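You operate a simulated robot arm through the tools that you are given. There is no shell and no other tool. Be economical: measure what you need, move in short steps, check, and stop when the job is done.

Carry out the task below with a simulated robot arm. There is one attempt and no reset: what you move stays moved.

TASK
Glue the felt patch under the red gift box and weigh it down till the glue sets.
Fine: use the red brush and the large weight; put both back and shut the pot. A coat counts when it lies all over at full strength: go over it till it gets no stronger.

The check looks at the end state, three seconds after you hand in, the way a careful person would. Anything else that was tipped, shoved, dropped, spilled or broken makes it a failure.

THE ROBOT
A 6-joint arm with a two-finger parallel gripper, fixed in place. Base frame: the origin is at the foot of the arm, x ahead of it, y to its left, z up; the work surface is at about z = 763. Units: mm, degrees, N and s.
With the tool pointing down near the work surface it reaches from about 180 to 760 mm from the base axis. Its first joint turns from -166.0 to 166.0 degrees. Payload 3.91 kg.
The tool frame sits at the grasp point between the pads (the TCP): z along the fingers, y along the line on which they close. The tips reach 30 mm beyond it. The gripper opens to 110 mm. The fingers are 20 mm wide and 10 mm thick; the gripper's body (48 by 112 mm) begins 55 mm behind the TCP.
Orientation is told as [roll, pitch, yaw] about the base's x, y, z axes, in that order, counted from this pose: with the fingers straight down and closing along the base's y, the tool's x points along the base's -x, its y along +y and its z along -z.

THE INTERFACE
- The arm moves only by the tool drive_tool. Its arguments are lists of equal length, an entry for each row: "delta_pos": the shift along the tool's x, y, z in cm, a list of three; "rot": the turn, a rotation vector about the tool's x, y, z in degrees, a list of three; "claw": the finger opening in cm, from 0 to 11. In form: {"delta_pos": [[dx, dy, dz], ...], "rot": [[rx, ry, rz], ...], "claw": [claw, ...]}. A call has 1 to 10 rows; each row is the pose to reach, as a shift and turn from the pose commanded when the call began, along the tool's axes at that moment. A row lasts 0.2 s, in which the tool goes at most 50 mm and 8.6 degrees; a call with a longer step from one row to the next is refused whole, and so is a gripper value outside its range. A pose out of reach is approached as far as the arm can. The call stops where the force on the tool passes 40 N (or 10 N more than at its start, if that is more) or the arm is blocked; 0.2 s more then pass. Each finger travels about 45 mm/s and halts on what it meets, pressing with about 45 N; the grip force reading is that of the motor and also rises with nothing between the fingers. The clock runs only during rows and for 0.2 s after the last one: add rows that repeat a pose to give the fingers time. The reply holds the time, the measured pose of the TCP, the force on the tool along the base axes, the opening and the grip force, in the units named above and with some noise, with the torque about the TCP (base axes, N m) and any sound that the robot's microphone picked up.
- Cameras (640 x 400 px; columns grow to the right, rows downward): "scene" is fixed at [220.5, -498.9, 1525.6]; the picture's right is [0.87, -0.49, 0.00], its down [-0.39, -0.69, -0.61] and it looks along [0.30, 0.53, -0.79] (base axes); focal length 311 px, centre (320, 200). "wrist" rides on the gripper at [71, 22, -107] in the tool frame; the picture's right is [-0.29, 0.96, 0.00], its down [-0.76, -0.23, -0.61] and it looks along [-0.58, -0.18, 0.79] (tool axes); focal length 243 px, centre (320, 200). There is no depth. A picture from a camera that has moved, and an enlarged one, comes with that camera's place and axes in the base frame and with its lens.
- capture(camera): a new picture of that camera. The clock stands still meanwhile.
- lift_body(by): slides the trunk up (or, below 0, down) by that many mm; the arm rides with it, the base frame stays. It gives what a move gives, with no picture.
- zoom(camera, box): a new picture of the part [left, top, right, bottom] of that camera's present view, enlarged. The clock stands still meanwhile.
- finish_job(): hands the job in; it is judged then, once.

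Go step by step. Nothing tells you positions but the pictures and the camera data: compare them with the known pose of the tool, close in by small moves and look again before you grip or let go. The budget is 120 turns and 64 pictures, counting those below and the enlarged ones. Unless the task says otherwise, let go and move clear before handing in, and close with one line.

The tools are called by a JSON object that holds its "name" and its "arguments". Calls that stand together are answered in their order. drive_tool: Moves the arm, as the interface text tells. Its arguments: {"type":"object","properties":{"delta_pos":{"type":"array"},"rot":{"type":"array"},"claw":{"type":"array"}},"required":["delta_pos","rot","claw"]} The other tools are called the same way: lift_body (by) slides the trunk up or down; capture (camera) takes a picture; zoom (camera, box) takes an enlarged picture of a part of a camera's view; finish_job () hands the job in.

At the start:

```text
t: 0.0
tcp_pos: [456.0, -111.6, 1156.5]
tool_rot: [0.1, 0.1, 0.0]
contact_force: [0.0, 0.1, 1.0]
moment: [0.0, -0.02, 0.01]
gripper_width: 110.1
grip_force: 0.1
trunk travel left (down, up): [-500.0, 90.0]
```

scene: 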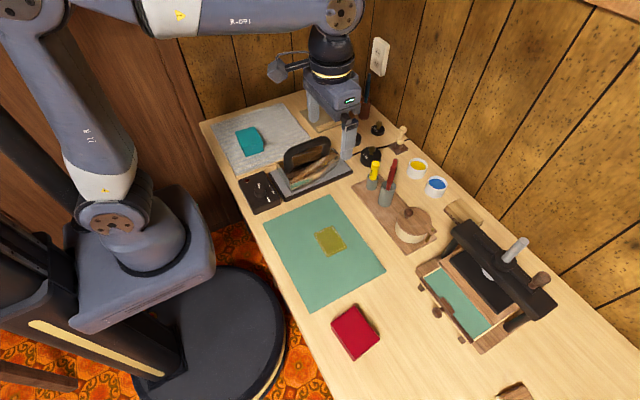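
wrist: 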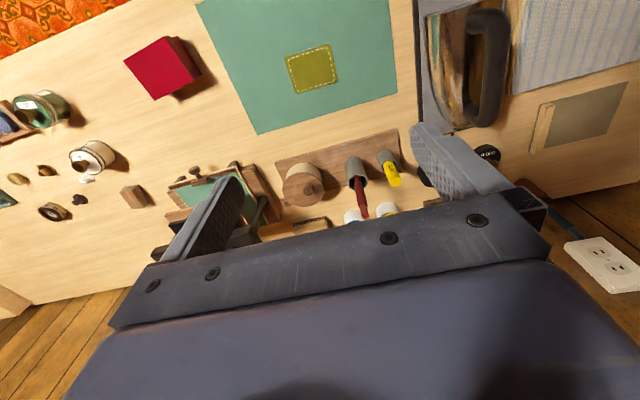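

I see a felt patch on the green mat, a red box, two brushes in holders, a lidded pot, and tools about. I'll look closer before moving.

{"name": "zoom", "arguments": {"camera": "scene", "box": [340, 110, 480, 260]}}

{"name": "zoom", "arguments": {"camera": "scene", "box": [230, 190, 420, 370]}}

{"name": "zoom", "arguments": {"camera": "wrist", "box": [0, 20, 220, 260]}}

{"name": "zoom", "arguments": {"camera": "scene", "box": [400, 190, 640, 400]}}

{"name": "zoom", "arguments": {"camera": "scene", "box": [200, 60, 420, 220]}}

```text
2.67 times, centred on (410, 185) of scene
camera zoom: at [220.5, -498.9, 1525.6], right [0.87, -0.49, 0.0], down [-0.39, -0.69, -0.61], along [0.3, 0.53, -0.79], focal length 830 px, centre (80, 240)
```

zoom: 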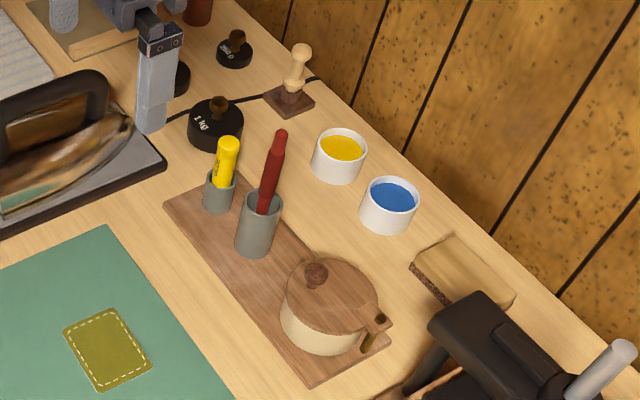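

```text
2.22 times, centred on (325, 280) of scene
camera zoom: at [220.5, -498.9, 1525.6], right [0.87, -0.49, 0.0], down [-0.39, -0.69, -0.61], along [0.3, 0.53, -0.79], focal length 692 px, centre (309, 22)
```

zoom: 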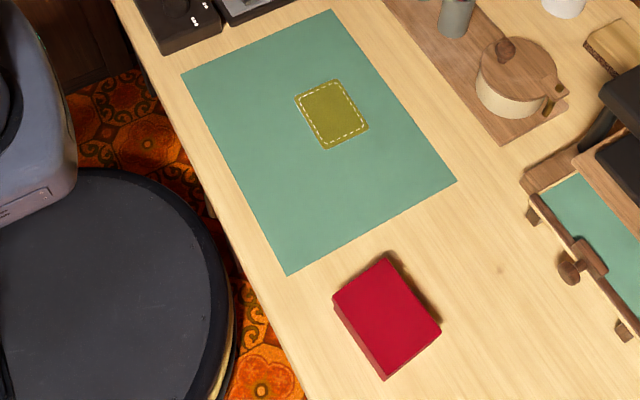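

```text
1.67 times, centred on (110, 140) of wrist
camera zoom: at [385.2, -90.4, 1264.6], right [0.29, 0.96, 0.0], down [0.76, -0.23, 0.61], along [0.58, -0.18, -0.79], focal length 404 px, centre (670, 300)
```

zoom: 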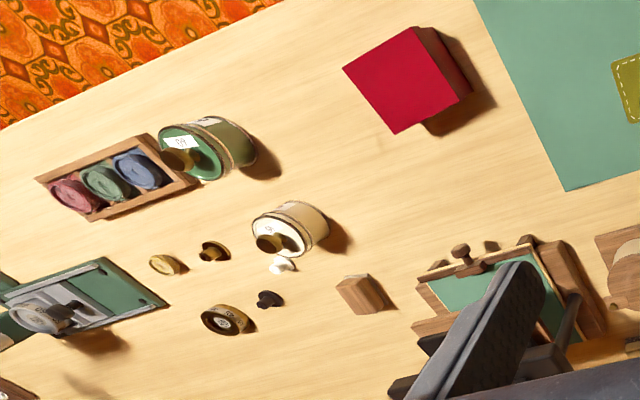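

```text
1.90 times, centred on (520, 295) of scene
camera zoom: at [220.5, -498.9, 1525.6], right [0.87, -0.49, 0.0], down [-0.39, -0.69, -0.61], along [0.3, 0.53, -0.79], focal length 593 px, centre (-61, 19)
```

zoom: 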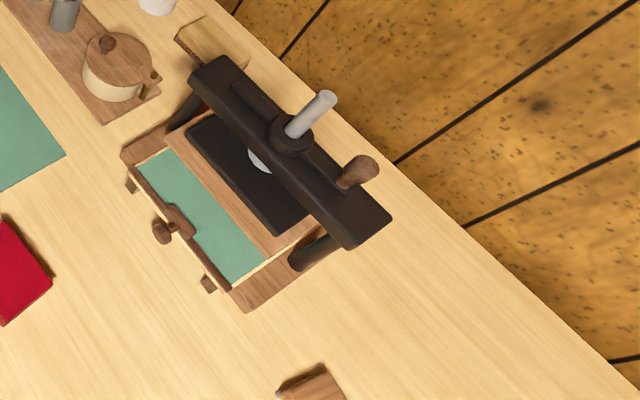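

```text
2.50 times, centred on (310, 140) of scene
camera zoom: at [220.5, -498.9, 1525.6], right [0.87, -0.49, 0.0], down [-0.39, -0.69, -0.61], along [0.3, 0.53, -0.79], focal length 778 px, centre (345, 350)
```

zoom: 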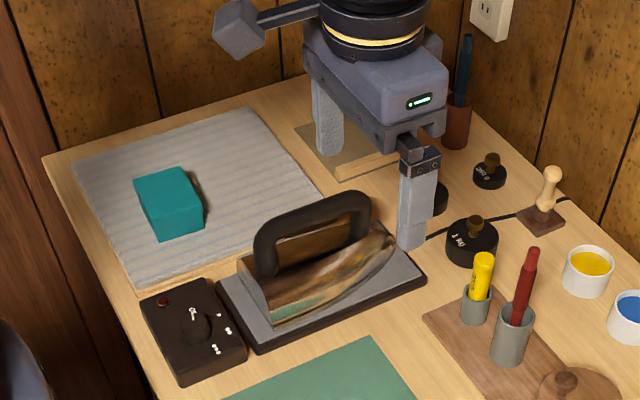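

The red brush stands in a cup at about (680,-92), the pot at about (674,-211), the 1 kg weight at about (730,62). I'll move in for a better look at that group.

{"name": "drive_tool", "arguments": {"delta_pos": [[-0.35, 2.55, 3.9], [-0.7, 5.1, 7.8], [-1.05, 7.6, 11.7], [-1.4, 10.2, 15.6]], "rot": [[0, 0, 0], [0, 0, 0], [0, 0, 0], [0, 0, 0]], "claw": [11, 11, 11, 11]}}

{"name": "capture", "arguments": {"camera": "wrist"}}

{"name": "capture", "arguments": {"camera": "scene"}}

```text
t: 1.0
tcp_pos: [470.8, -9.6, 997.1]
tool_rot: [0.0, 0.0, -0.1]
contact_force: [-0.5, 0.7, -0.3]
moment: [0.03, -0.06, 0.01]
gripper_width: 110.2
grip_force: 0.1
trunk travel left (down, up): [-500.0, 90.0]
```

```text
56 pictures are left
camera wrist: at [399.9, 11.9, 1106.0], right [0.29, 0.96, 0.0], down [0.76, -0.23, 0.61], along [0.58, -0.18, -0.79], focal length 243 px, centre (320, 200)
```

wrist: 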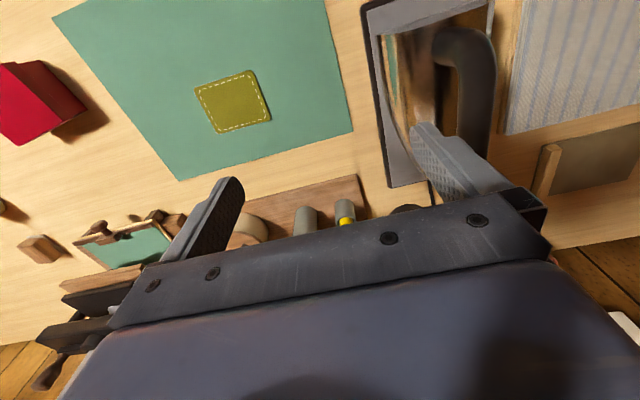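

```text
55 pictures are left
```

scene: 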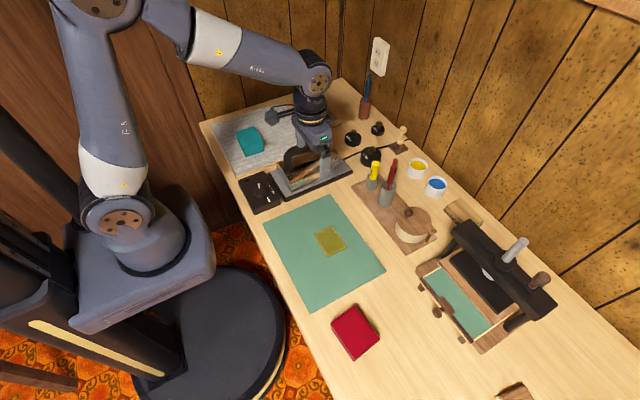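

{"name": "zoom", "arguments": {"camera": "scene", "box": [335, 110, 455, 185]}}

{"name": "zoom", "arguments": {"camera": "scene", "box": [350, 170, 450, 260]}}

```text
5.33 times, centred on (395, 148) of scene
camera zoom: at [220.5, -498.9, 1525.6], right [0.87, -0.49, 0.0], down [-0.39, -0.69, -0.61], along [0.3, 0.53, -0.79], focal length 1660 px, centre (-80, 480)
```

zoom: 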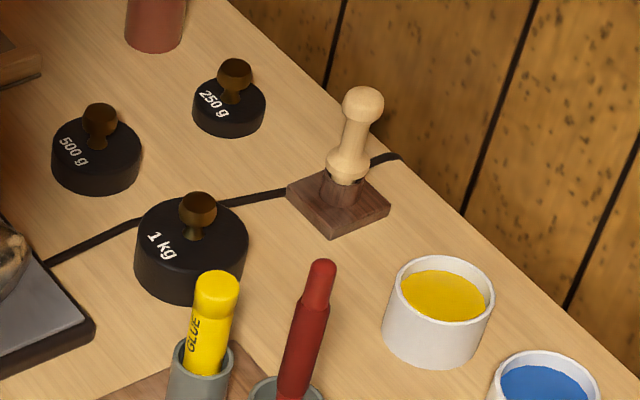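

```text
4.44 times, centred on (400, 215) of scene
camera zoom: at [220.5, -498.9, 1525.6], right [0.87, -0.49, 0.0], down [-0.39, -0.69, -0.61], along [0.3, 0.53, -0.79], focal length 1384 px, centre (-36, 133)
```

zoom: 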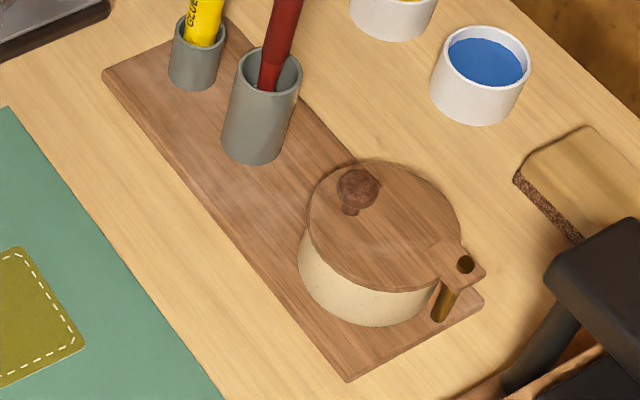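

Three weights: 1 kg, 500 g, 250 g; the yellow stick is a glue stick. The pot's lid looks to swivel about an upright pin near (698,-262), with a knob near (669,-193). I go above the knob with the fingers turned along the swing direction.

{"name": "drive_tool", "arguments": {"delta_pos": [[-2.48, -2.3, 0.15], [-4.95, -4.6, 0.3], [-7.43, -6.9, 0.45], [-9.9, -9.2, 0.6], [-12.38, -11.5, 0.75], [-14.85, -13.8, 0.9], [-17.33, -16.1, 1.05], [-19.8, -18.4, 1.2]], "rot": [[0, 0, 8], [0, 0, 16], [0, 0, 24], [0, 0, 32], [0, 0, 40], [0, 0, 48], [0, 0, 56], [0, 0, 64]], "claw": [10, 9, 8, 7, 6, 6, 6, 6]}}

{"name": "capture", "arguments": {"camera": "wrist"}}

{"name": "zoom", "arguments": {"camera": "scene", "box": [340, 130, 500, 260]}}

```text
t: 2.8
tcp_pos: [669.7, -191.4, 989.0]
tool_rot: [0.0, 0.1, -64.2]
contact_force: [0.5, 0.0, 0.2]
moment: [0.0, 0.01, -0.03]
gripper_width: 60.1
grip_force: 0.0
trunk travel left (down, up): [-500.0, 90.0]
```

```text
52 pictures are left
camera wrist: at [656.2, -119.5, 1097.5], right [0.99, 0.16, 0.0], down [0.12, -0.78, 0.61], along [0.1, -0.6, -0.79], focal length 243 px, centre (320, 200)
```

wrist: 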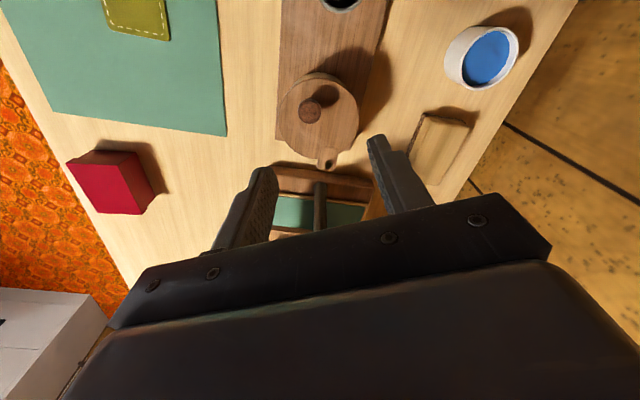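

```text
3.08 times, centred on (420, 195) of scene
camera zoom: at [220.5, -498.9, 1525.6], right [0.87, -0.49, 0.0], down [-0.39, -0.69, -0.61], along [0.3, 0.53, -0.79], focal length 958 px, centre (12, 215)
```

zoom: 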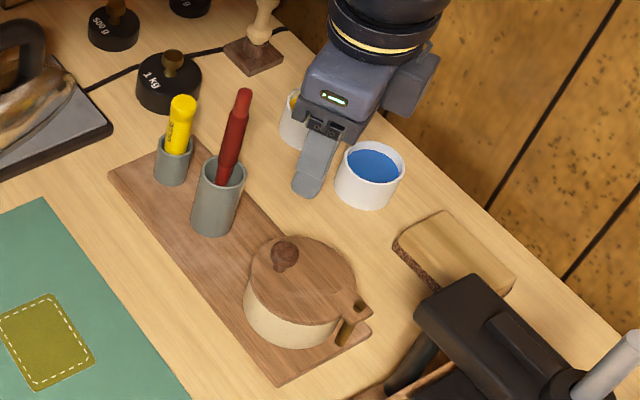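

{"name": "drive_tool", "arguments": {"delta_pos": [[-0.04, -0.98, 4], [-0.04, -0.98, 8], [-0.04, -0.98, 10], [-0.04, -0.98, 11.9]], "rot": [[0, 0, 0], [0, 0, 0], [0, 0, 0], [0, 0, 0]], "claw": [6, 6, 6, 6]}}

{"name": "capture", "arguments": {"camera": "wrist"}}

```text
t: 3.8
tcp_pos: [659.9, -198.5, 871.3]
tool_rot: [0.1, 0.0, -63.9]
contact_force: [0.7, -0.2, -0.1]
moment: [-0.01, 0.0, 0.0]
gripper_width: 60.0
grip_force: 0.0
trunk travel left (down, up): [-500.0, 90.0]
```

```text
50 pictures are left
camera wrist: at [647.9, -125.7, 979.3], right [0.99, 0.16, 0.0], down [0.13, -0.78, 0.61], along [0.1, -0.6, -0.79], focal length 243 px, centre (320, 200)
```

wrist: 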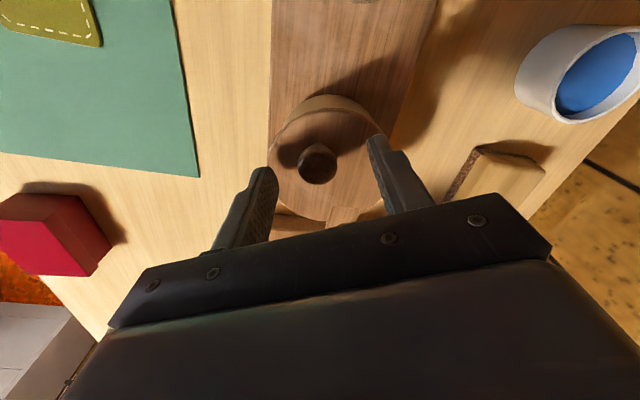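

Knob sits centred between the fingers. I lower a bit, cage it loosely, and swing the lid toward the robot around the pin.

{"name": "drive_tool", "arguments": {"delta_pos": [[-0.1, -0.1, 0.6], [-0.1, -0.1, 0.6], [-0.1, -0.1, 0.6]], "rot": [[0, 0, 0], [0, 0, 0], [0, 0, 0]], "claw": [5, 3.0, 3.0]}}

{"name": "drive_tool", "arguments": {"delta_pos": [[-0.07, -1.04, 0], [-0.29, -2.07, 0], [-0.65, -3.05, 0], [-1.14, -3.97, 0], [-1.75, -4.82, 0]], "rot": [[0, 0, -8], [0, 0, -16], [0, 0, -24], [0, 0, -32], [0, 0, -40]], "claw": [3, 3, 3, 3, 3]}}

{"name": "capture", "arguments": {"camera": "wrist"}}

```text
t: 4.6
tcp_pos: [659.6, -199.7, 863.8]
tool_rot: [0.0, 0.0, -64.0]
contact_force: [0.0, -0.3, -0.5]
moment: [-0.01, 0.03, 0.0]
gripper_width: 30.0
grip_force: 0.0
trunk travel left (down, up): [-500.0, 90.0]
```

```text
t: 5.3
tcp_pos: [648.0, -205.7, 864.9]
tool_rot: [0.9, -0.7, -45.8]
contact_force: [26.9, 19.5, -8.8]
moment: [-0.01, -0.54, -0.1]
gripper_width: 46.4
grip_force: 16.4
trunk travel left (down, up): [-500.0, 90.0]
stopped in row 3: the force on the tool passed its limit at 45 N (the readings are from after the stop); the commanded pose is now the measured one
```

```text
49 pictures are left
camera wrist: at [612.3, -140.6, 972.0], right [0.89, 0.46, 0.02], down [0.35, -0.71, 0.61], along [0.3, -0.54, -0.79], focal length 243 px, centre (320, 200)
```

wrist: 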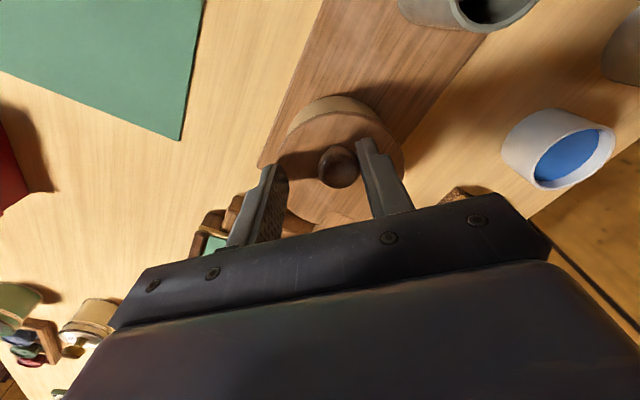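

The lid didn't yield that way; the finger was forced open instead and the knob stayed put. I'll back off to free it and look closely at the hinge.

{"name": "drive_tool", "arguments": {"delta_pos": [[0, 0.6, 0], [0, 0.6, 0], [0, 0.6, -4], [0, 0.6, -8]], "rot": [[0, 0, 0], [0, 0, 0], [0, 0, 0], [0, 0, 0]], "claw": [6, 6, 6, 6]}}

{"name": "zoom", "arguments": {"camera": "wrist", "box": [240, 40, 440, 240]}}

{"name": "zoom", "arguments": {"camera": "scene", "box": [385, 195, 450, 260]}}

```text
t: 6.3
tcp_pos: [645.7, -206.4, 946.8]
tool_rot: [0.5, -0.5, -45.9]
contact_force: [0.5, 0.1, -0.3]
moment: [-0.02, 0.0, 0.01]
gripper_width: 59.7
grip_force: 0.0
trunk travel left (down, up): [-500.0, 90.0]
```

```text
2.00 times, centred on (340, 140) of wrist
camera zoom: at [609.7, -141.7, 1054.1], right [0.89, 0.46, 0.01], down [0.35, -0.71, 0.61], along [0.29, -0.54, -0.79], focal length 485 px, centre (280, 320)
```

zoom: 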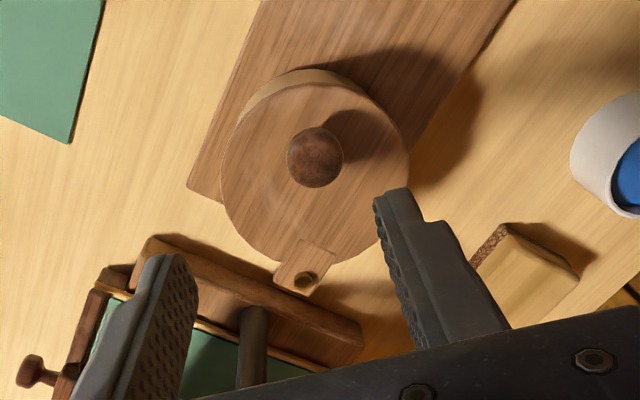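

```text
6.15 times, centred on (418, 228) of scene
camera zoom: at [220.5, -498.9, 1525.6], right [0.87, -0.49, 0.0], down [-0.39, -0.69, -0.61], along [0.3, 0.53, -0.79], focal length 1916 px, centre (-280, 31)
```

zoom: 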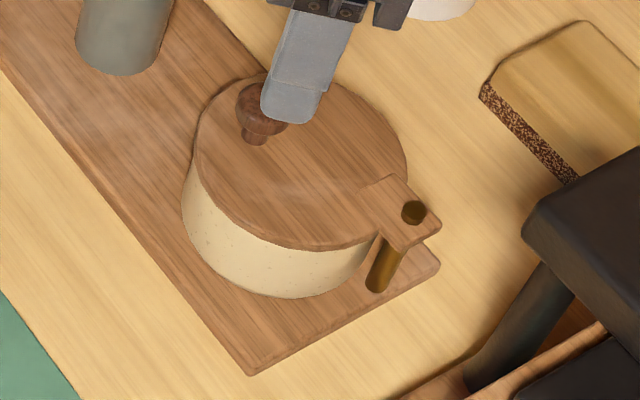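

The lid tab pivots on a brass pin, so it must swing the other way (clockwise, away from the robot). I'll push the knob with closed fingers from the robot side.

{"name": "drive_tool", "arguments": {"delta_pos": [[0.1, -0.2, 0], [0.2, -0.4, 0], [0.3, -0.6, 0], [0.4, -0.8, 0], [0.5, -1.0, 0], [0.6, -1.2, 0], [0.69, -1.38, 0], [0.69, -1.38, 0], [0.69, -1.38, 0]], "rot": [[0, 0, -8.2], [0, 0, -16.4], [0, 0, -24.6], [0, 0, -32.8], [0, 0, -41], [0, 0, -49.2], [0, 0, -57.4], [0, 0, -65.6], [0, 0, -73]], "claw": [5, 4, 3, 2, 1, 0, 0, 0, 0]}}

{"name": "drive_tool", "arguments": {"delta_pos": [[0, 0, 4], [0, 0, 7], [0, 0, 8.2]], "rot": [[0, 0, 0], [0, 0, 0], [0, 0, 0]], "claw": [0, 0, 0]}}

{"name": "capture", "arguments": {"camera": "wrist"}}

```text
t: 8.3
tcp_pos: [631.8, -210.6, 945.8]
tool_rot: [-0.5, -0.9, 27.3]
contact_force: [-0.1, -0.3, -0.1]
moment: [0.02, 0.02, 0.02]
gripper_width: 0.3
grip_force: 37.8
trunk travel left (down, up): [-500.0, 90.0]
```

```text
t: 9.1
tcp_pos: [633.7, -207.1, 862.5]
tool_rot: [-0.3, -0.8, 27.1]
contact_force: [0.0, -0.3, -1.0]
moment: [0.03, 0.04, -0.01]
gripper_width: 0.0
grip_force: 37.7
trunk travel left (down, up): [-500.0, 90.0]
```

```text
46 pictures are left
camera wrist: at [558.8, -222.8, 970.3], right [-0.18, 0.98, 0.0], down [0.77, 0.14, 0.62], along [0.61, 0.11, -0.78], focal length 243 px, centre (320, 200)
```

wrist: 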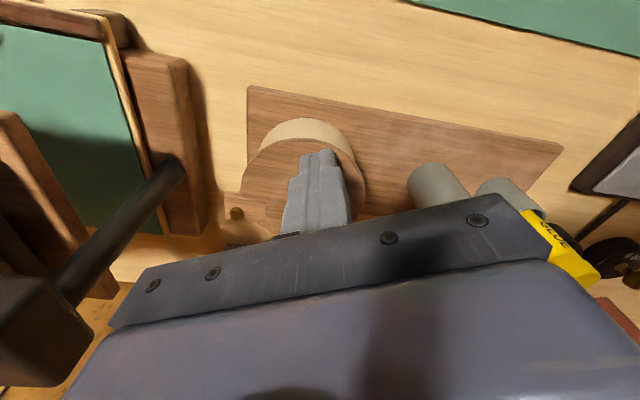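

{"name": "drive_tool", "arguments": {"delta_pos": [[-0.5, 0.1, 0], [-1.46, 0.24, 0], [-2.56, 0.32, 0], [-3.64, 0.24, 0]], "rot": [[0, 0, 3], [0, 0, 8], [0, 0, 16], [0, 0, 24]], "claw": [0, 0, 0, 0]}}

{"name": "capture", "arguments": {"camera": "wrist"}}

```text
t: 10.1
tcp_pos: [666.9, -192.2, 862.8]
tool_rot: [-0.1, -1.0, 3.0]
contact_force: [-1.1, -0.3, 0.2]
moment: [0.03, -0.01, 0.0]
gripper_width: 0.0
grip_force: 37.9
trunk travel left (down, up): [-500.0, 90.0]
```

```text
45 pictures are left
camera wrist: at [592.9, -175.2, 970.5], right [0.24, 0.97, 0.0], down [0.76, -0.19, 0.62], along [0.6, -0.14, -0.78], focal length 243 px, centre (320, 200)
```

wrist: 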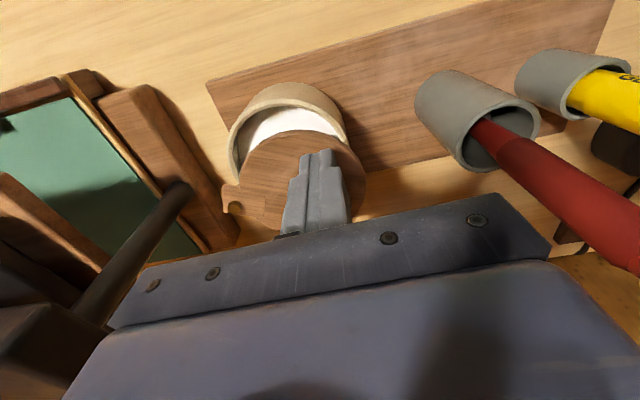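

The lid swings open this way, showing white glue. I continue the arc.

{"name": "drive_tool", "arguments": {"delta_pos": [[-1.06, 0.24, 0], [-2.16, 0.32, 0], [-3.24, 0.24, 0], [-4.3, 0.03, 0], [-5.33, -0.34, 0], [-6.3, -0.85, 0], [-6.98, -1.31, 0]], "rot": [[0, 0, 8], [0, 0, 16], [0, 0, 24], [0, 0, 32], [0, 0, 40], [0, 0, 48], [0, 0, 54]], "claw": [0, 0, 0, 0, 0, 0, 0]}}

{"name": "capture", "arguments": {"camera": "wrist"}}

```text
t: 11.7
tcp_pos: [732.8, -199.2, 863.3]
tool_rot: [0.8, -0.7, -51.1]
contact_force: [0.1, 0.6, -0.3]
moment: [-0.01, 0.03, 0.03]
gripper_width: 0.2
grip_force: 38.0
out of reach, approached as far as the arm can: row 7
trunk travel left (down, up): [-500.0, 90.0]
```

```text
44 pictures are left
camera wrist: at [703.0, -131.6, 971.5], right [0.93, 0.38, 0.02], down [0.29, -0.74, 0.61], along [0.24, -0.56, -0.79], focal length 243 px, centre (320, 200)
```

wrist: 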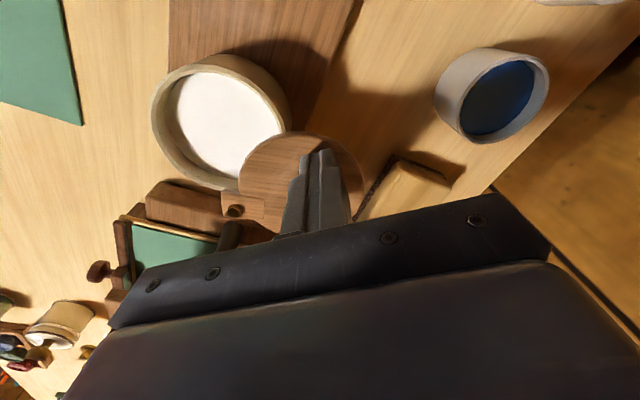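

Pot is wide open with glue centred near (668,-209). Now I retreat upward and go above the red brush, fingers set to close along x to clear the glue stick.

{"name": "drive_tool", "arguments": {"delta_pos": [[1, 0, 0], [1, 0, -4.5], [1, 0, -9], [1, 0, -13.7], [5, 0.6, -13.7], [9, 1.4, -13.7], [11.8, 2.1, -13.7], [11.8, 2.1, -13.7]], "rot": [[0, 0, 0], [0, 0, 0], [0, 0, 0], [0, 0, 8], [0, 0, 16], [0, 0, 24], [0, 0, 32], [0, 0, 39]], "claw": [0, 0, 0, 2, 4, 5, 5, 5]}}

{"name": "capture", "arguments": {"camera": "wrist"}}

{"name": "zoom", "arguments": {"camera": "scene", "box": [345, 130, 465, 260]}}

```text
t: 13.5
tcp_pos: [673.0, -96.3, 1004.4]
tool_rot: [0.8, 0.0, -89.9]
contact_force: [0.2, -0.3, 0.6]
moment: [0.0, 0.01, 0.01]
gripper_width: 49.7
grip_force: 0.1
out of reach, approached as far as the arm can: row 4
trunk travel left (down, up): [-500.0, 90.0]
```

```text
43 pictures are left
camera wrist: at [691.9, -26.3, 1111.7], right [0.96, -0.29, 0.01], down [-0.24, -0.76, 0.6], along [-0.16, -0.58, -0.8], focal length 243 px, centre (320, 200)
```

wrist: 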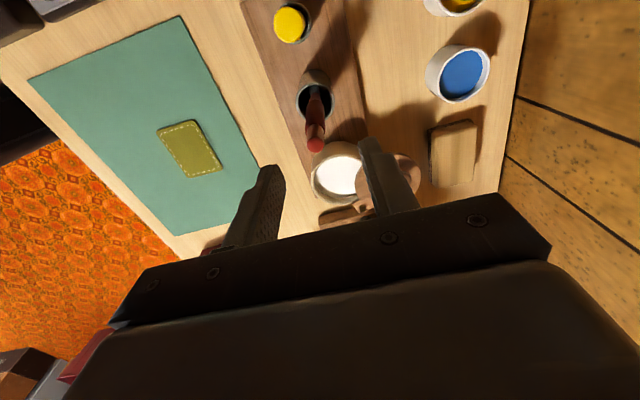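

```text
3.08 times, centred on (405, 195) of scene
camera zoom: at [220.5, -498.9, 1525.6], right [0.87, -0.49, 0.0], down [-0.39, -0.69, -0.61], along [0.3, 0.53, -0.79], focal length 958 px, centre (58, 215)
```

zoom: 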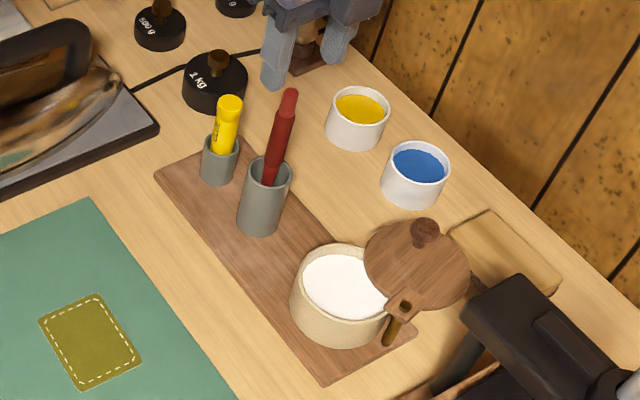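

{"name": "drive_tool", "arguments": {"delta_pos": [[0.2, -0.3, 3.5], [0.2, -0.3, 6.5], [0.2, -0.3, 9.0], [0.2, -0.3, 9.9]], "rot": [[0, 0, 0], [0, 0, 0], [0, 0, 0], [0, 0, 0]], "claw": [5, 5, 5, 5]}}

{"name": "capture", "arguments": {"camera": "wrist"}}

```text
t: 14.5
tcp_pos: [670.8, -93.3, 901.7]
tool_rot: [0.8, 0.1, -89.9]
contact_force: [-0.2, -0.5, -0.3]
moment: [0.0, 0.0, 0.04]
gripper_width: 50.2
grip_force: 0.1
trunk travel left (down, up): [-500.0, 90.0]
```

```text
41 pictures are left
camera wrist: at [690.9, -22.6, 1010.7], right [0.96, -0.29, 0.01], down [-0.24, -0.76, 0.6], along [-0.16, -0.58, -0.8], focal length 243 px, centre (320, 200)
```

wrist: 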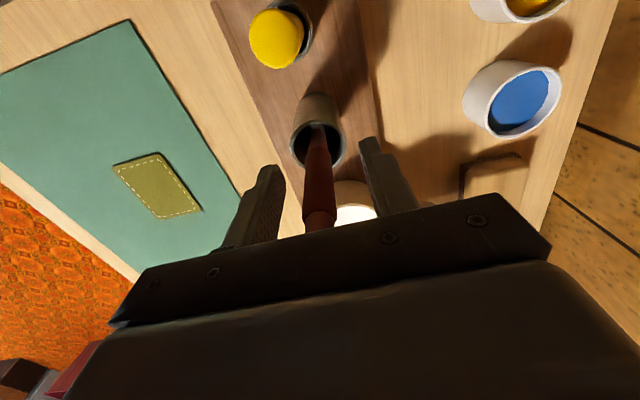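

{"name": "drive_tool", "arguments": {"delta_pos": [[0, 0, 0], [0, 0, 0], [0, 0, 0], [0, 0, 0]], "rot": [[0, 0, 0], [0, 0, 0], [0, 0, 0], [0, 0, 0]], "claw": [3, 1, 0, 0]}}

{"name": "drive_tool", "arguments": {"delta_pos": [[0, 0, -2], [0, 0, -5], [0, 0, -8], [0, 0, -11.5]], "rot": [[0, 0, 0], [0, 0, 0], [0, 0, 0], [0, 0, 0]], "claw": [0, 0, 0, 0]}}

{"name": "zoom", "arguments": {"camera": "scene", "box": [340, 120, 460, 240]}}

{"name": "capture", "arguments": {"camera": "wrist"}}

```text
t: 15.5
tcp_pos: [672.0, -93.4, 902.3]
tool_rot: [0.8, 0.0, -89.9]
contact_force: [-0.1, 0.8, 0.3]
moment: [-0.02, -0.01, -0.01]
gripper_width: 15.1
grip_force: 44.8
trunk travel left (down, up): [-500.0, 90.0]
```

```text
t: 16.5
tcp_pos: [669.8, -90.2, 1017.3]
tool_rot: [0.9, 0.1, -89.9]
contact_force: [-0.1, 0.3, 0.2]
moment: [0.0, 0.01, 0.01]
gripper_width: 15.2
grip_force: 45.5
trunk travel left (down, up): [-500.0, 90.0]
```

```text
3.33 times, centred on (400, 180) of scene
camera zoom: at [220.5, -498.9, 1525.6], right [0.87, -0.49, 0.0], down [-0.39, -0.69, -0.61], along [0.3, 0.53, -0.79], focal length 1038 px, centre (53, 267)
```

zoom: 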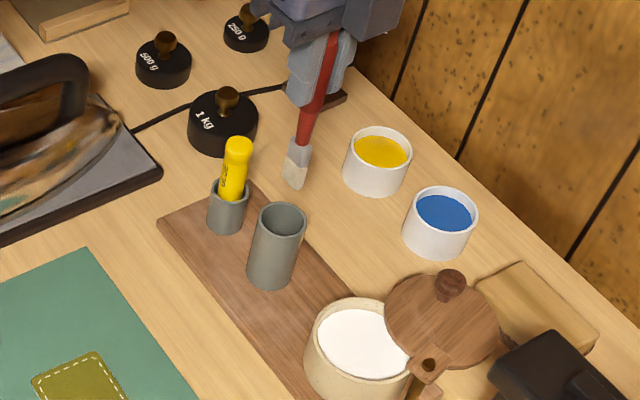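

```text
39 pictures are left
camera wrist: at [688.9, -20.3, 1126.4], right [0.96, -0.29, 0.01], down [-0.24, -0.76, 0.6], along [-0.16, -0.58, -0.8], focal length 243 px, centre (320, 200)
```

wrist: 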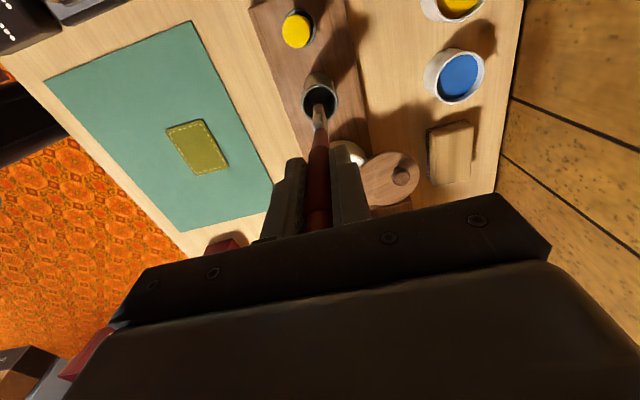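

Brush is held upright with its tip about 133 mm below the TCP. I check the bristles' shape and alignment.

{"name": "zoom", "arguments": {"camera": "wrist", "box": [260, 60, 380, 180]}}

{"name": "zoom", "arguments": {"camera": "scene", "box": [375, 140, 425, 190]}}

```text
3.33 times, centred on (320, 120) of wrist
camera zoom: at [688.9, -20.3, 1126.4], right [0.96, -0.29, 0.01], down [-0.24, -0.76, 0.6], along [-0.16, -0.58, -0.8], focal length 809 px, centre (320, 467)
```

zoom: 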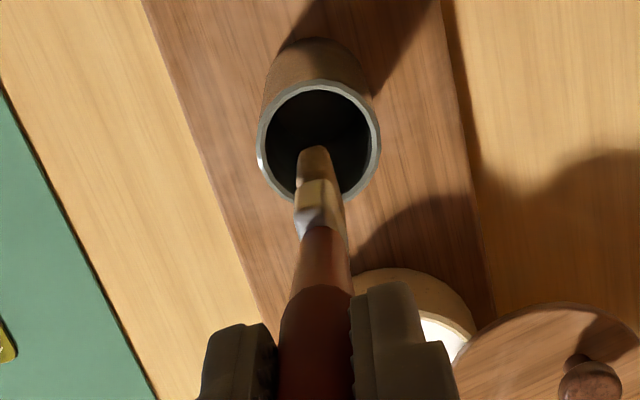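

```text
8.00 times, centred on (400, 165) of scene
camera zoom: at [220.5, -498.9, 1525.6], right [0.87, -0.49, 0.0], down [-0.39, -0.69, -0.61], along [0.3, 0.53, -0.79], focal length 2490 px, centre (-320, 480)
```

zoom: 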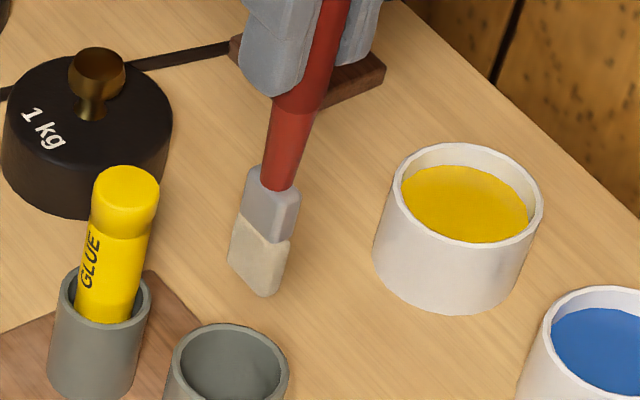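

{"name": "drive_tool", "arguments": {"delta_pos": [[-4, -0.3, 0], [-8, -0.6, 0], [-11.8, -1.0, 0], [-11.8, -1.0, 4], [-11.8, -1.0, 5.5]], "rot": [[0, 0, 0], [0, 0, 0], [0, 0, 0], [0, 0, 0], [0, 0, 0]], "claw": [0, 0, 0, 0, 0]}}

{"name": "zoom", "arguments": {"camera": "scene", "box": [370, 160, 460, 250]}}

{"name": "zoom", "arguments": {"camera": "wrist", "box": [240, 40, 440, 240]}}

```text
t: 17.7
tcp_pos: [661.0, -212.7, 962.0]
tool_rot: [0.9, 0.0, -89.9]
contact_force: [0.5, 0.0, -0.5]
moment: [0.02, 0.04, 0.01]
gripper_width: 15.5
grip_force: 45.1
trunk travel left (down, up): [-500.0, 90.0]
```

```text
4.44 times, centred on (415, 205) of scene
camera zoom: at [220.5, -498.9, 1525.6], right [0.87, -0.49, 0.0], down [-0.39, -0.69, -0.61], along [0.3, 0.53, -0.79], focal length 1384 px, centre (-102, 178)
```

zoom: 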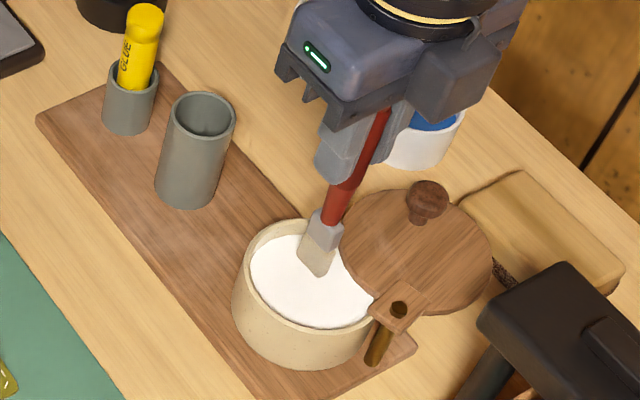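

```text
2.00 times, centred on (340, 140) of wrist
camera zoom: at [680.4, -142.3, 1070.6], right [0.96, -0.29, 0.01], down [-0.24, -0.76, 0.6], along [-0.16, -0.58, -0.8], focal length 485 px, centre (280, 320)
```

zoom: 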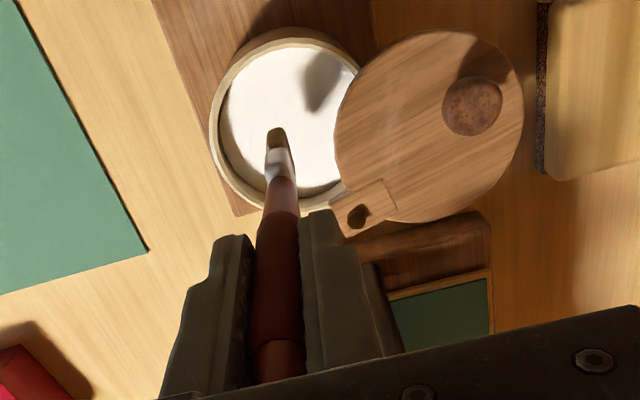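

Tip is over the glue. I dip about 4 cm, swish slightly, then lift.

{"name": "drive_tool", "arguments": {"delta_pos": [[0, 0, 2], [0, 0, 3.2], [0, 0, 3.9], [0.4, 0, 3.9], [-0.2, 0, 3.9], [0, 0, 3.9]], "rot": [[0, 0, 0], [0, 0, 0], [0, 0, 0], [0, 0, 0], [0, 0, 0], [0, 0, 0]], "claw": [0, 0, 0, 0, 0, 0]}}

{"name": "zoom", "arguments": {"camera": "scene", "box": [370, 160, 460, 250]}}

```text
t: 18.5
tcp_pos: [660.3, -212.0, 934.7]
tool_rot: [1.6, -0.2, -90.0]
contact_force: [-4.8, 0.7, 15.4]
moment: [0.21, 0.47, -0.02]
gripper_width: 15.1
grip_force: 45.2
trunk travel left (down, up): [-500.0, 90.0]
stopped in row 3: the force on the tool passed its limit at 46 N (the readings are from after the stop); the commanded pose is now the measured one
```

```text
4.44 times, centred on (415, 205) of scene
camera zoom: at [220.5, -498.9, 1525.6], right [0.87, -0.49, 0.0], down [-0.39, -0.69, -0.61], along [0.3, 0.53, -0.79], focal length 1384 px, centre (-102, 178)
```

zoom: 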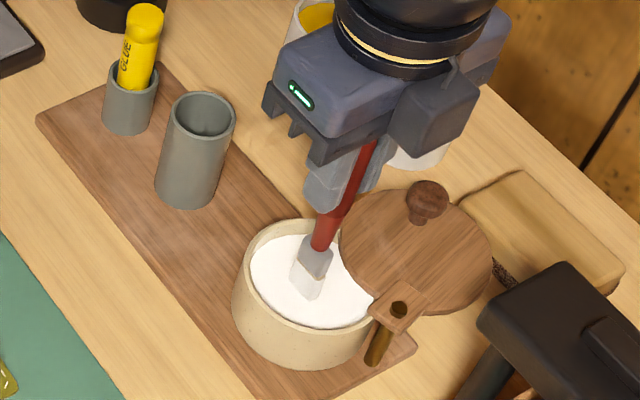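

{"name": "drive_tool", "arguments": {"delta_pos": [[0, 0, -2], [0, 0, -4.5], [1.8, -4, -4.5], [3.6, -8, -4.5], [5.4, -12, -4.5], [7.2, -16, -3], [9, -20.2, -1]], "rot": [[0, 0, 0], [0, 0, 0], [0, 0, 0], [0, 0, 0], [0, 0, 0], [0, 0, 0], [0, 0, 0]], "claw": [0, 0, 0, 0, 0, 0, 0]}}

{"name": "zoom", "arguments": {"camera": "wrist", "box": [220, 0, 420, 200]}}

{"name": "zoom", "arguments": {"camera": "scene", "box": [290, 190, 370, 270]}}

```text
t: 20.1
tcp_pos: [457.1, -123.1, 937.4]
tool_rot: [1.5, -0.2, -89.9]
contact_force: [0.0, -0.2, -0.3]
moment: [0.0, 0.0, 0.01]
gripper_width: 15.3
grip_force: 44.9
trunk travel left (down, up): [-500.0, 90.0]
```

```text
2.00 times, centred on (320, 100) of wrist
camera zoom: at [475.3, -52.7, 1045.9], right [0.96, -0.29, 0.02], down [-0.24, -0.76, 0.6], along [-0.16, -0.58, -0.8], focal length 485 px, centre (320, 400)
```

zoom: 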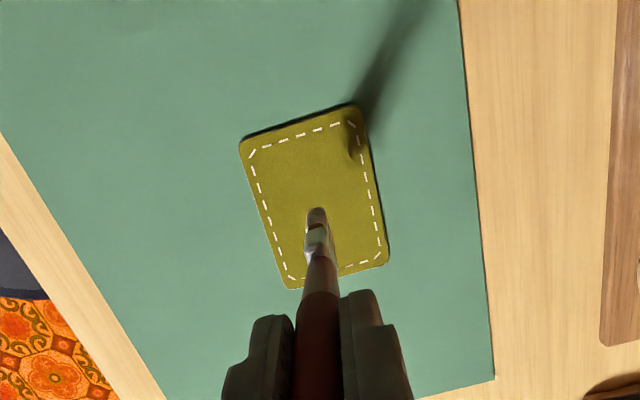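

```text
5.00 times, centred on (330, 230) of scene
camera zoom: at [220.5, -498.9, 1525.6], right [0.87, -0.49, 0.0], down [-0.39, -0.69, -0.61], along [0.3, 0.53, -0.79], focal length 1556 px, centre (270, 50)
```

zoom: 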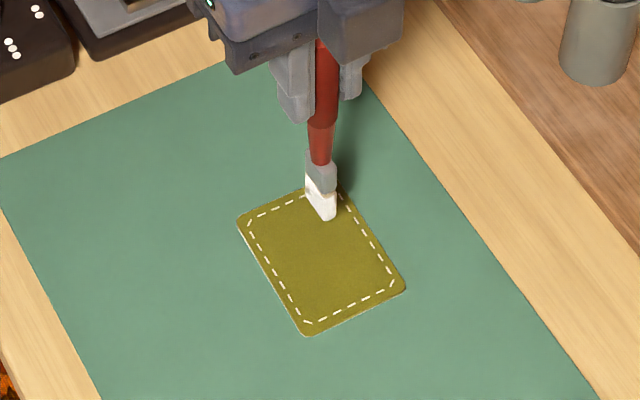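

Patch spans roughly x 428–490, y −85 to −169 (axis-aligned). Bristles are wet. I lower gently toward the felt to find contact height.

{"name": "drive_tool", "arguments": {"delta_pos": [[0, 0, 1.2], [0, 0, 2.2], [0, 0, 2.4], [0, 0, 2.6]], "rot": [[0, 0, 0], [0, 0, 0], [0, 0, 0], [0, 0, 0]], "claw": [0, 0, 0, 0]}}

{"name": "zoom", "arguments": {"camera": "scene", "box": [290, 190, 370, 270]}}

```text
t: 21.1
tcp_pos: [460.6, -123.0, 909.4]
tool_rot: [1.4, -0.1, -89.9]
contact_force: [0.4, -0.6, -0.2]
moment: [-0.05, 0.04, 0.02]
gripper_width: 15.1
grip_force: 45.4
trunk travel left (down, up): [-500.0, 90.0]
```

```text
5.00 times, centred on (330, 230) of scene
camera zoom: at [220.5, -498.9, 1525.6], right [0.87, -0.49, 0.0], down [-0.39, -0.69, -0.61], along [0.3, 0.53, -0.79], focal length 1556 px, centre (270, 50)
```

zoom: 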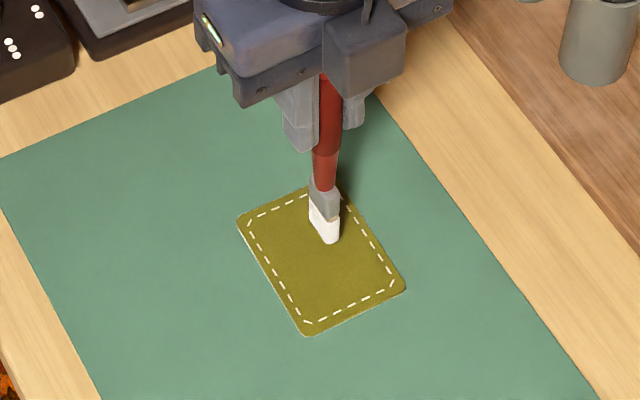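

{"name": "drive_tool", "arguments": {"delta_pos": [[0, 0, 0.3], [0, 0, 0.3]], "rot": [[0, 0, 0], [0, 0, 0]], "claw": [0, 0]}}

{"name": "drive_tool", "arguments": {"delta_pos": [[0, 0, 0.3], [0, 0, 0.3]], "rot": [[0, 0, 0], [0, 0, 0]], "claw": [0, 0]}}

{"name": "zoom", "arguments": {"camera": "scene", "box": [300, 200, 360, 260]}}

```text
t: 21.7
tcp_pos: [461.5, -123.3, 905.6]
tool_rot: [1.4, 0.0, -89.9]
contact_force: [-0.5, 1.1, -0.7]
moment: [0.0, 0.0, 0.03]
gripper_width: 15.1
grip_force: 45.2
trunk travel left (down, up): [-500.0, 90.0]
```

```text
t: 22.3
tcp_pos: [460.4, -122.6, 902.1]
tool_rot: [1.5, -0.1, -90.0]
contact_force: [0.4, -0.2, -0.7]
moment: [-0.03, -0.02, -0.02]
gripper_width: 15.1
grip_force: 45.3
trunk travel left (down, up): [-500.0, 90.0]
```

```text
6.67 times, centred on (330, 230) of scene
camera zoom: at [220.5, -498.9, 1525.6], right [0.87, -0.49, 0.0], down [-0.39, -0.69, -0.61], along [0.3, 0.53, -0.79], focal length 2075 px, centre (253, 0)
```

zoom: 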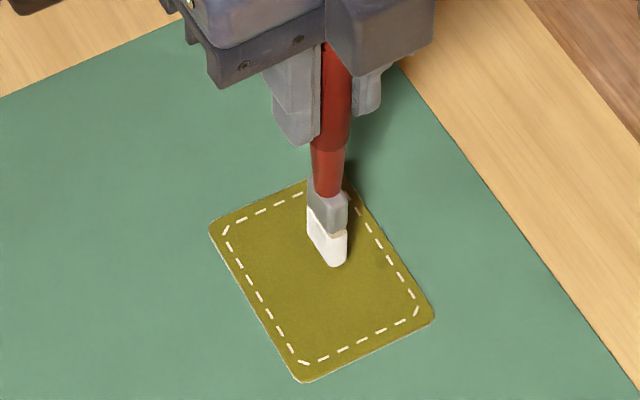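

{"name": "drive_tool", "arguments": {"delta_pos": [[0, 0, 0.3], [0, 0, 0.3]], "rot": [[0, 0, 0], [0, 0, 0]], "claw": [0, 0]}}

{"name": "drive_tool", "arguments": {"delta_pos": [[0, 0, 0.2], [0, 0, 0.2]], "rot": [[0, 0, 0], [0, 0, 0]], "claw": [0, 0]}}

{"name": "drive_tool", "arguments": {"delta_pos": [[0, 0, 0.2], [0, 0, 0.2]], "rot": [[0, 0, 0], [0, 0, 0]], "claw": [0, 0]}}

{"name": "zoom", "arguments": {"camera": "scene", "box": [300, 200, 360, 260]}}

```text
t: 22.9
tcp_pos: [461.0, -121.5, 899.5]
tool_rot: [1.4, -0.1, -89.9]
contact_force: [-0.9, 1.0, -0.6]
moment: [0.01, -0.02, -0.01]
gripper_width: 15.3
grip_force: 44.8
trunk travel left (down, up): [-500.0, 90.0]
```

```text
t: 23.5
tcp_pos: [462.0, -122.3, 898.8]
tool_rot: [1.4, -0.1, -89.9]
contact_force: [0.0, 0.5, 0.1]
moment: [0.05, 0.02, -0.01]
gripper_width: 15.3
grip_force: 45.3
trunk travel left (down, up): [-500.0, 90.0]
```

```text
t: 24.1
tcp_pos: [460.7, -122.6, 897.4]
tool_rot: [1.4, -0.2, -90.0]
contact_force: [-0.6, 0.1, -0.2]
moment: [0.05, 0.01, 0.01]
gripper_width: 15.3
grip_force: 44.8
trunk travel left (down, up): [-500.0, 90.0]
```

```text
6.67 times, centred on (330, 230) of scene
camera zoom: at [220.5, -498.9, 1525.6], right [0.87, -0.49, 0.0], down [-0.39, -0.69, -0.61], along [0.3, 0.53, -0.79], focal length 2075 px, centre (253, 0)
```

zoom: 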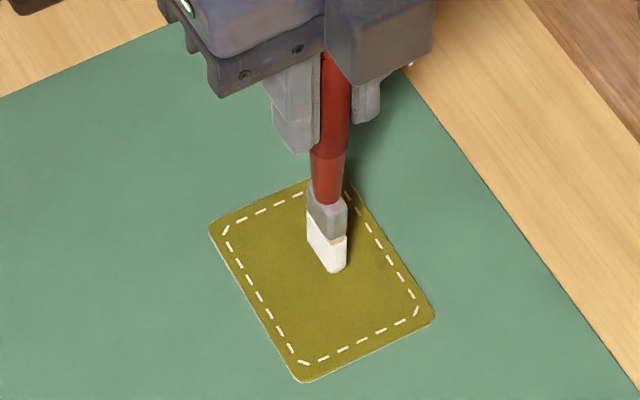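

{"name": "drive_tool", "arguments": {"delta_pos": [[0, 0, 0.2], [0, 0, 0.2]], "rot": [[0, 0, 0], [0, 0, 0]], "claw": [0, 0]}}

{"name": "drive_tool", "arguments": {"delta_pos": [[0, 0, 0.2], [0, 0, 0.2]], "rot": [[0, 0, 0], [0, 0, 0]], "claw": [0, 0]}}

{"name": "drive_tool", "arguments": {"delta_pos": [[0, 0, 0.15], [0, 0, 0.15]], "rot": [[0, 0, 0], [0, 0, 0]], "claw": [0, 0]}}

```text
t: 24.7
tcp_pos: [462.4, -121.7, 894.2]
tool_rot: [1.4, -0.1, -90.0]
contact_force: [0.1, -0.5, -0.5]
moment: [-0.02, 0.01, 0.01]
gripper_width: 15.1
grip_force: 45.1
trunk travel left (down, up): [-500.0, 90.0]
```

```text
t: 25.3
tcp_pos: [462.6, -121.8, 893.4]
tool_rot: [1.4, -0.1, -89.9]
contact_force: [0.3, 0.8, -0.1]
moment: [-0.02, 0.01, 0.01]
gripper_width: 15.0
grip_force: 44.7
trunk travel left (down, up): [-500.0, 90.0]
```

```text
t: 25.9
tcp_pos: [461.5, -123.5, 892.1]
tool_rot: [1.4, -0.2, -90.0]
contact_force: [0.6, 0.2, 5.4]
moment: [0.05, 0.0, -0.03]
gripper_width: 15.3
grip_force: 44.7
trunk travel left (down, up): [-500.0, 90.0]
```

Contact found at TCP z≈892. The bristles are wide along y, so I stroke along x; a short trial stroke first to calibrate.

{"name": "drive_tool", "arguments": {"delta_pos": [[0, -1.4, 0], [0, -2.8, 0], [0, -1.4, 0], [0, 0, 0], [0, 0.9, 0], [0, 1.8, 0], [0, 0.9, 0], [0, 0, 0]], "rot": [[0, 0, 0], [0, 0, 0], [0, 0, 0], [0, 0, 0], [0, 0, 0], [0, 0, 0], [0, 0, 0], [0, 0, 0]], "claw": [0, 0, 0, 0, 0, 0, 0, 0]}}

{"name": "zoom", "arguments": {"camera": "scene", "box": [300, 200, 360, 260]}}

```text
t: 27.7
tcp_pos: [460.7, -123.0, 891.8]
tool_rot: [1.5, -0.1, -90.0]
contact_force: [2.8, 0.0, 7.0]
moment: [0.03, -0.27, -0.03]
gripper_width: 15.3
grip_force: 45.5
trunk travel left (down, up): [-500.0, 90.0]
```

```text
6.67 times, centred on (330, 230) of scene
camera zoom: at [220.5, -498.9, 1525.6], right [0.87, -0.49, 0.0], down [-0.39, -0.69, -0.61], along [0.3, 0.53, -0.79], focal length 2075 px, centre (253, 0)
```

zoom: 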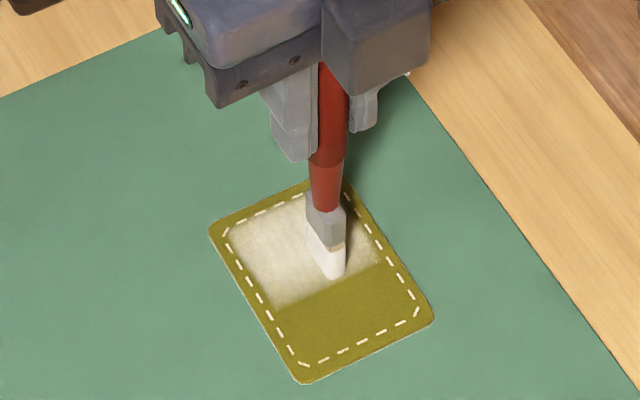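

The stroke lays glue about 38 mm wide (y −96…−134). I continue raster strokes over the rest.

{"name": "drive_tool", "arguments": {"delta_pos": [[1.1, 0, 0.03], [1.1, -1.7, 0.03], [1.1, -3.3, 0.03], [1.1, -0.6, 0.03], [1.1, 2.1, 0.03], [-0.2, 2.1, 0], [-0.2, -0.6, 0], [-0.2, -3.3, 0], [-1.7, -3.3, -0.04], [-1.7, -0.6, -0.04]], "rot": [[0, 0, 0], [0, 0, 0], [0, 0, 0], [0, 0, 0], [0, 0, 0], [0, 0, 0], [0, 0, 0], [0, 0, 0], [0, 0, 0], [0, 0, 0]], "claw": [0, 0, 0, 0, 0, 0, 0, 0, 0, 0]}}

{"name": "drive_tool", "arguments": {"delta_pos": [[0, 2.7, 0], [-1.7, 2.7, -0.04], [-1.7, 0, -0.04], [-1.7, -2.7, -0.04], [-1.7, 0, -0.04], [-1.7, 2.7, -0.04], [0, 2.7, 0], [0, 0, 0], [0, -2.7, 0], [0, 0, 0]], "rot": [[0, 0, 0], [0, 0, 0], [0, 0, 0], [0, 0, 0], [0, 0, 0], [0, 0, 0], [0, 0, 0], [0, 0, 0], [0, 0, 0], [0, 0, 0]], "claw": [0, 0, 0, 0, 0, 0, 0, 0, 0, 0]}}

{"name": "zoom", "arguments": {"camera": "scene", "box": [300, 200, 360, 260]}}

```text
t: 29.8
tcp_pos: [432.5, -140.1, 890.5]
tool_rot: [0.7, 0.1, -89.9]
contact_force: [-1.2, 1.6, 22.3]
moment: [0.28, 0.23, 0.03]
gripper_width: 15.4
grip_force: 45.2
trunk travel left (down, up): [-500.0, 90.0]
stopped in row 10: the force on the tool passed its limit at 42 N (the readings are from after the stop); the commanded pose is now the measured one
```

```text
t: 32.0
tcp_pos: [436.2, -138.0, 887.3]
tool_rot: [0.5, 0.2, -90.0]
contact_force: [-1.4, -0.4, 5.2]
moment: [-0.08, 0.2, -0.04]
gripper_width: 15.3
grip_force: 45.0
trunk travel left (down, up): [-500.0, 90.0]
```

```text
6.67 times, centred on (330, 230) of scene
camera zoom: at [220.5, -498.9, 1525.6], right [0.87, -0.49, 0.0], down [-0.39, -0.69, -0.61], along [0.3, 0.53, -0.79], focal length 2075 px, centre (253, 0)
```

zoom: 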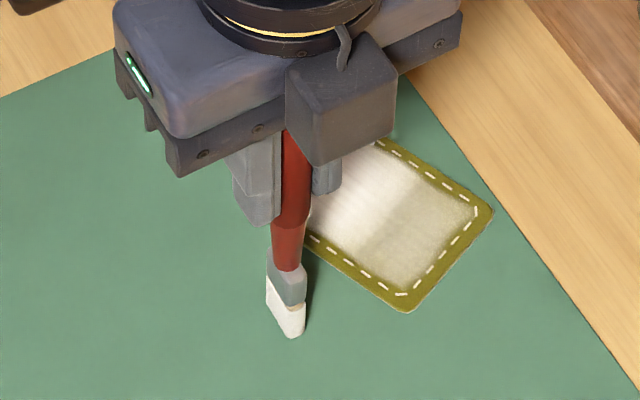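

The brush caught the felt's edge and slid the patch on the mat. I lift off and look at where it lies now.

{"name": "drive_tool", "arguments": {"delta_pos": [[0, 0, -2], [0, 0, -5], [-3, -5, -7], [-4, -8, -7]], "rot": [[0, 0, 0], [0, 0, 0], [0, 0, 0], [0, 0, 0]], "claw": [0, 0, 0, 0]}}

{"name": "zoom", "arguments": {"camera": "scene", "box": [290, 190, 390, 290]}}

```text
refused: row 3 steps farther than a row can; nothing moved
```

```text
4.00 times, centred on (340, 240) of scene
camera zoom: at [220.5, -498.9, 1525.6], right [0.87, -0.49, 0.0], down [-0.39, -0.69, -0.61], along [0.3, 0.53, -0.79], focal length 1245 px, centre (240, 40)
```

zoom: 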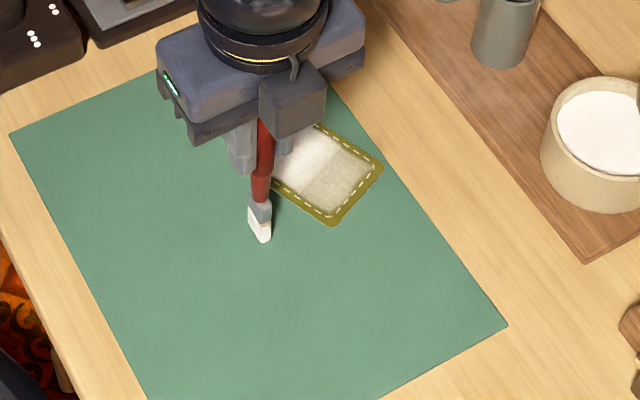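

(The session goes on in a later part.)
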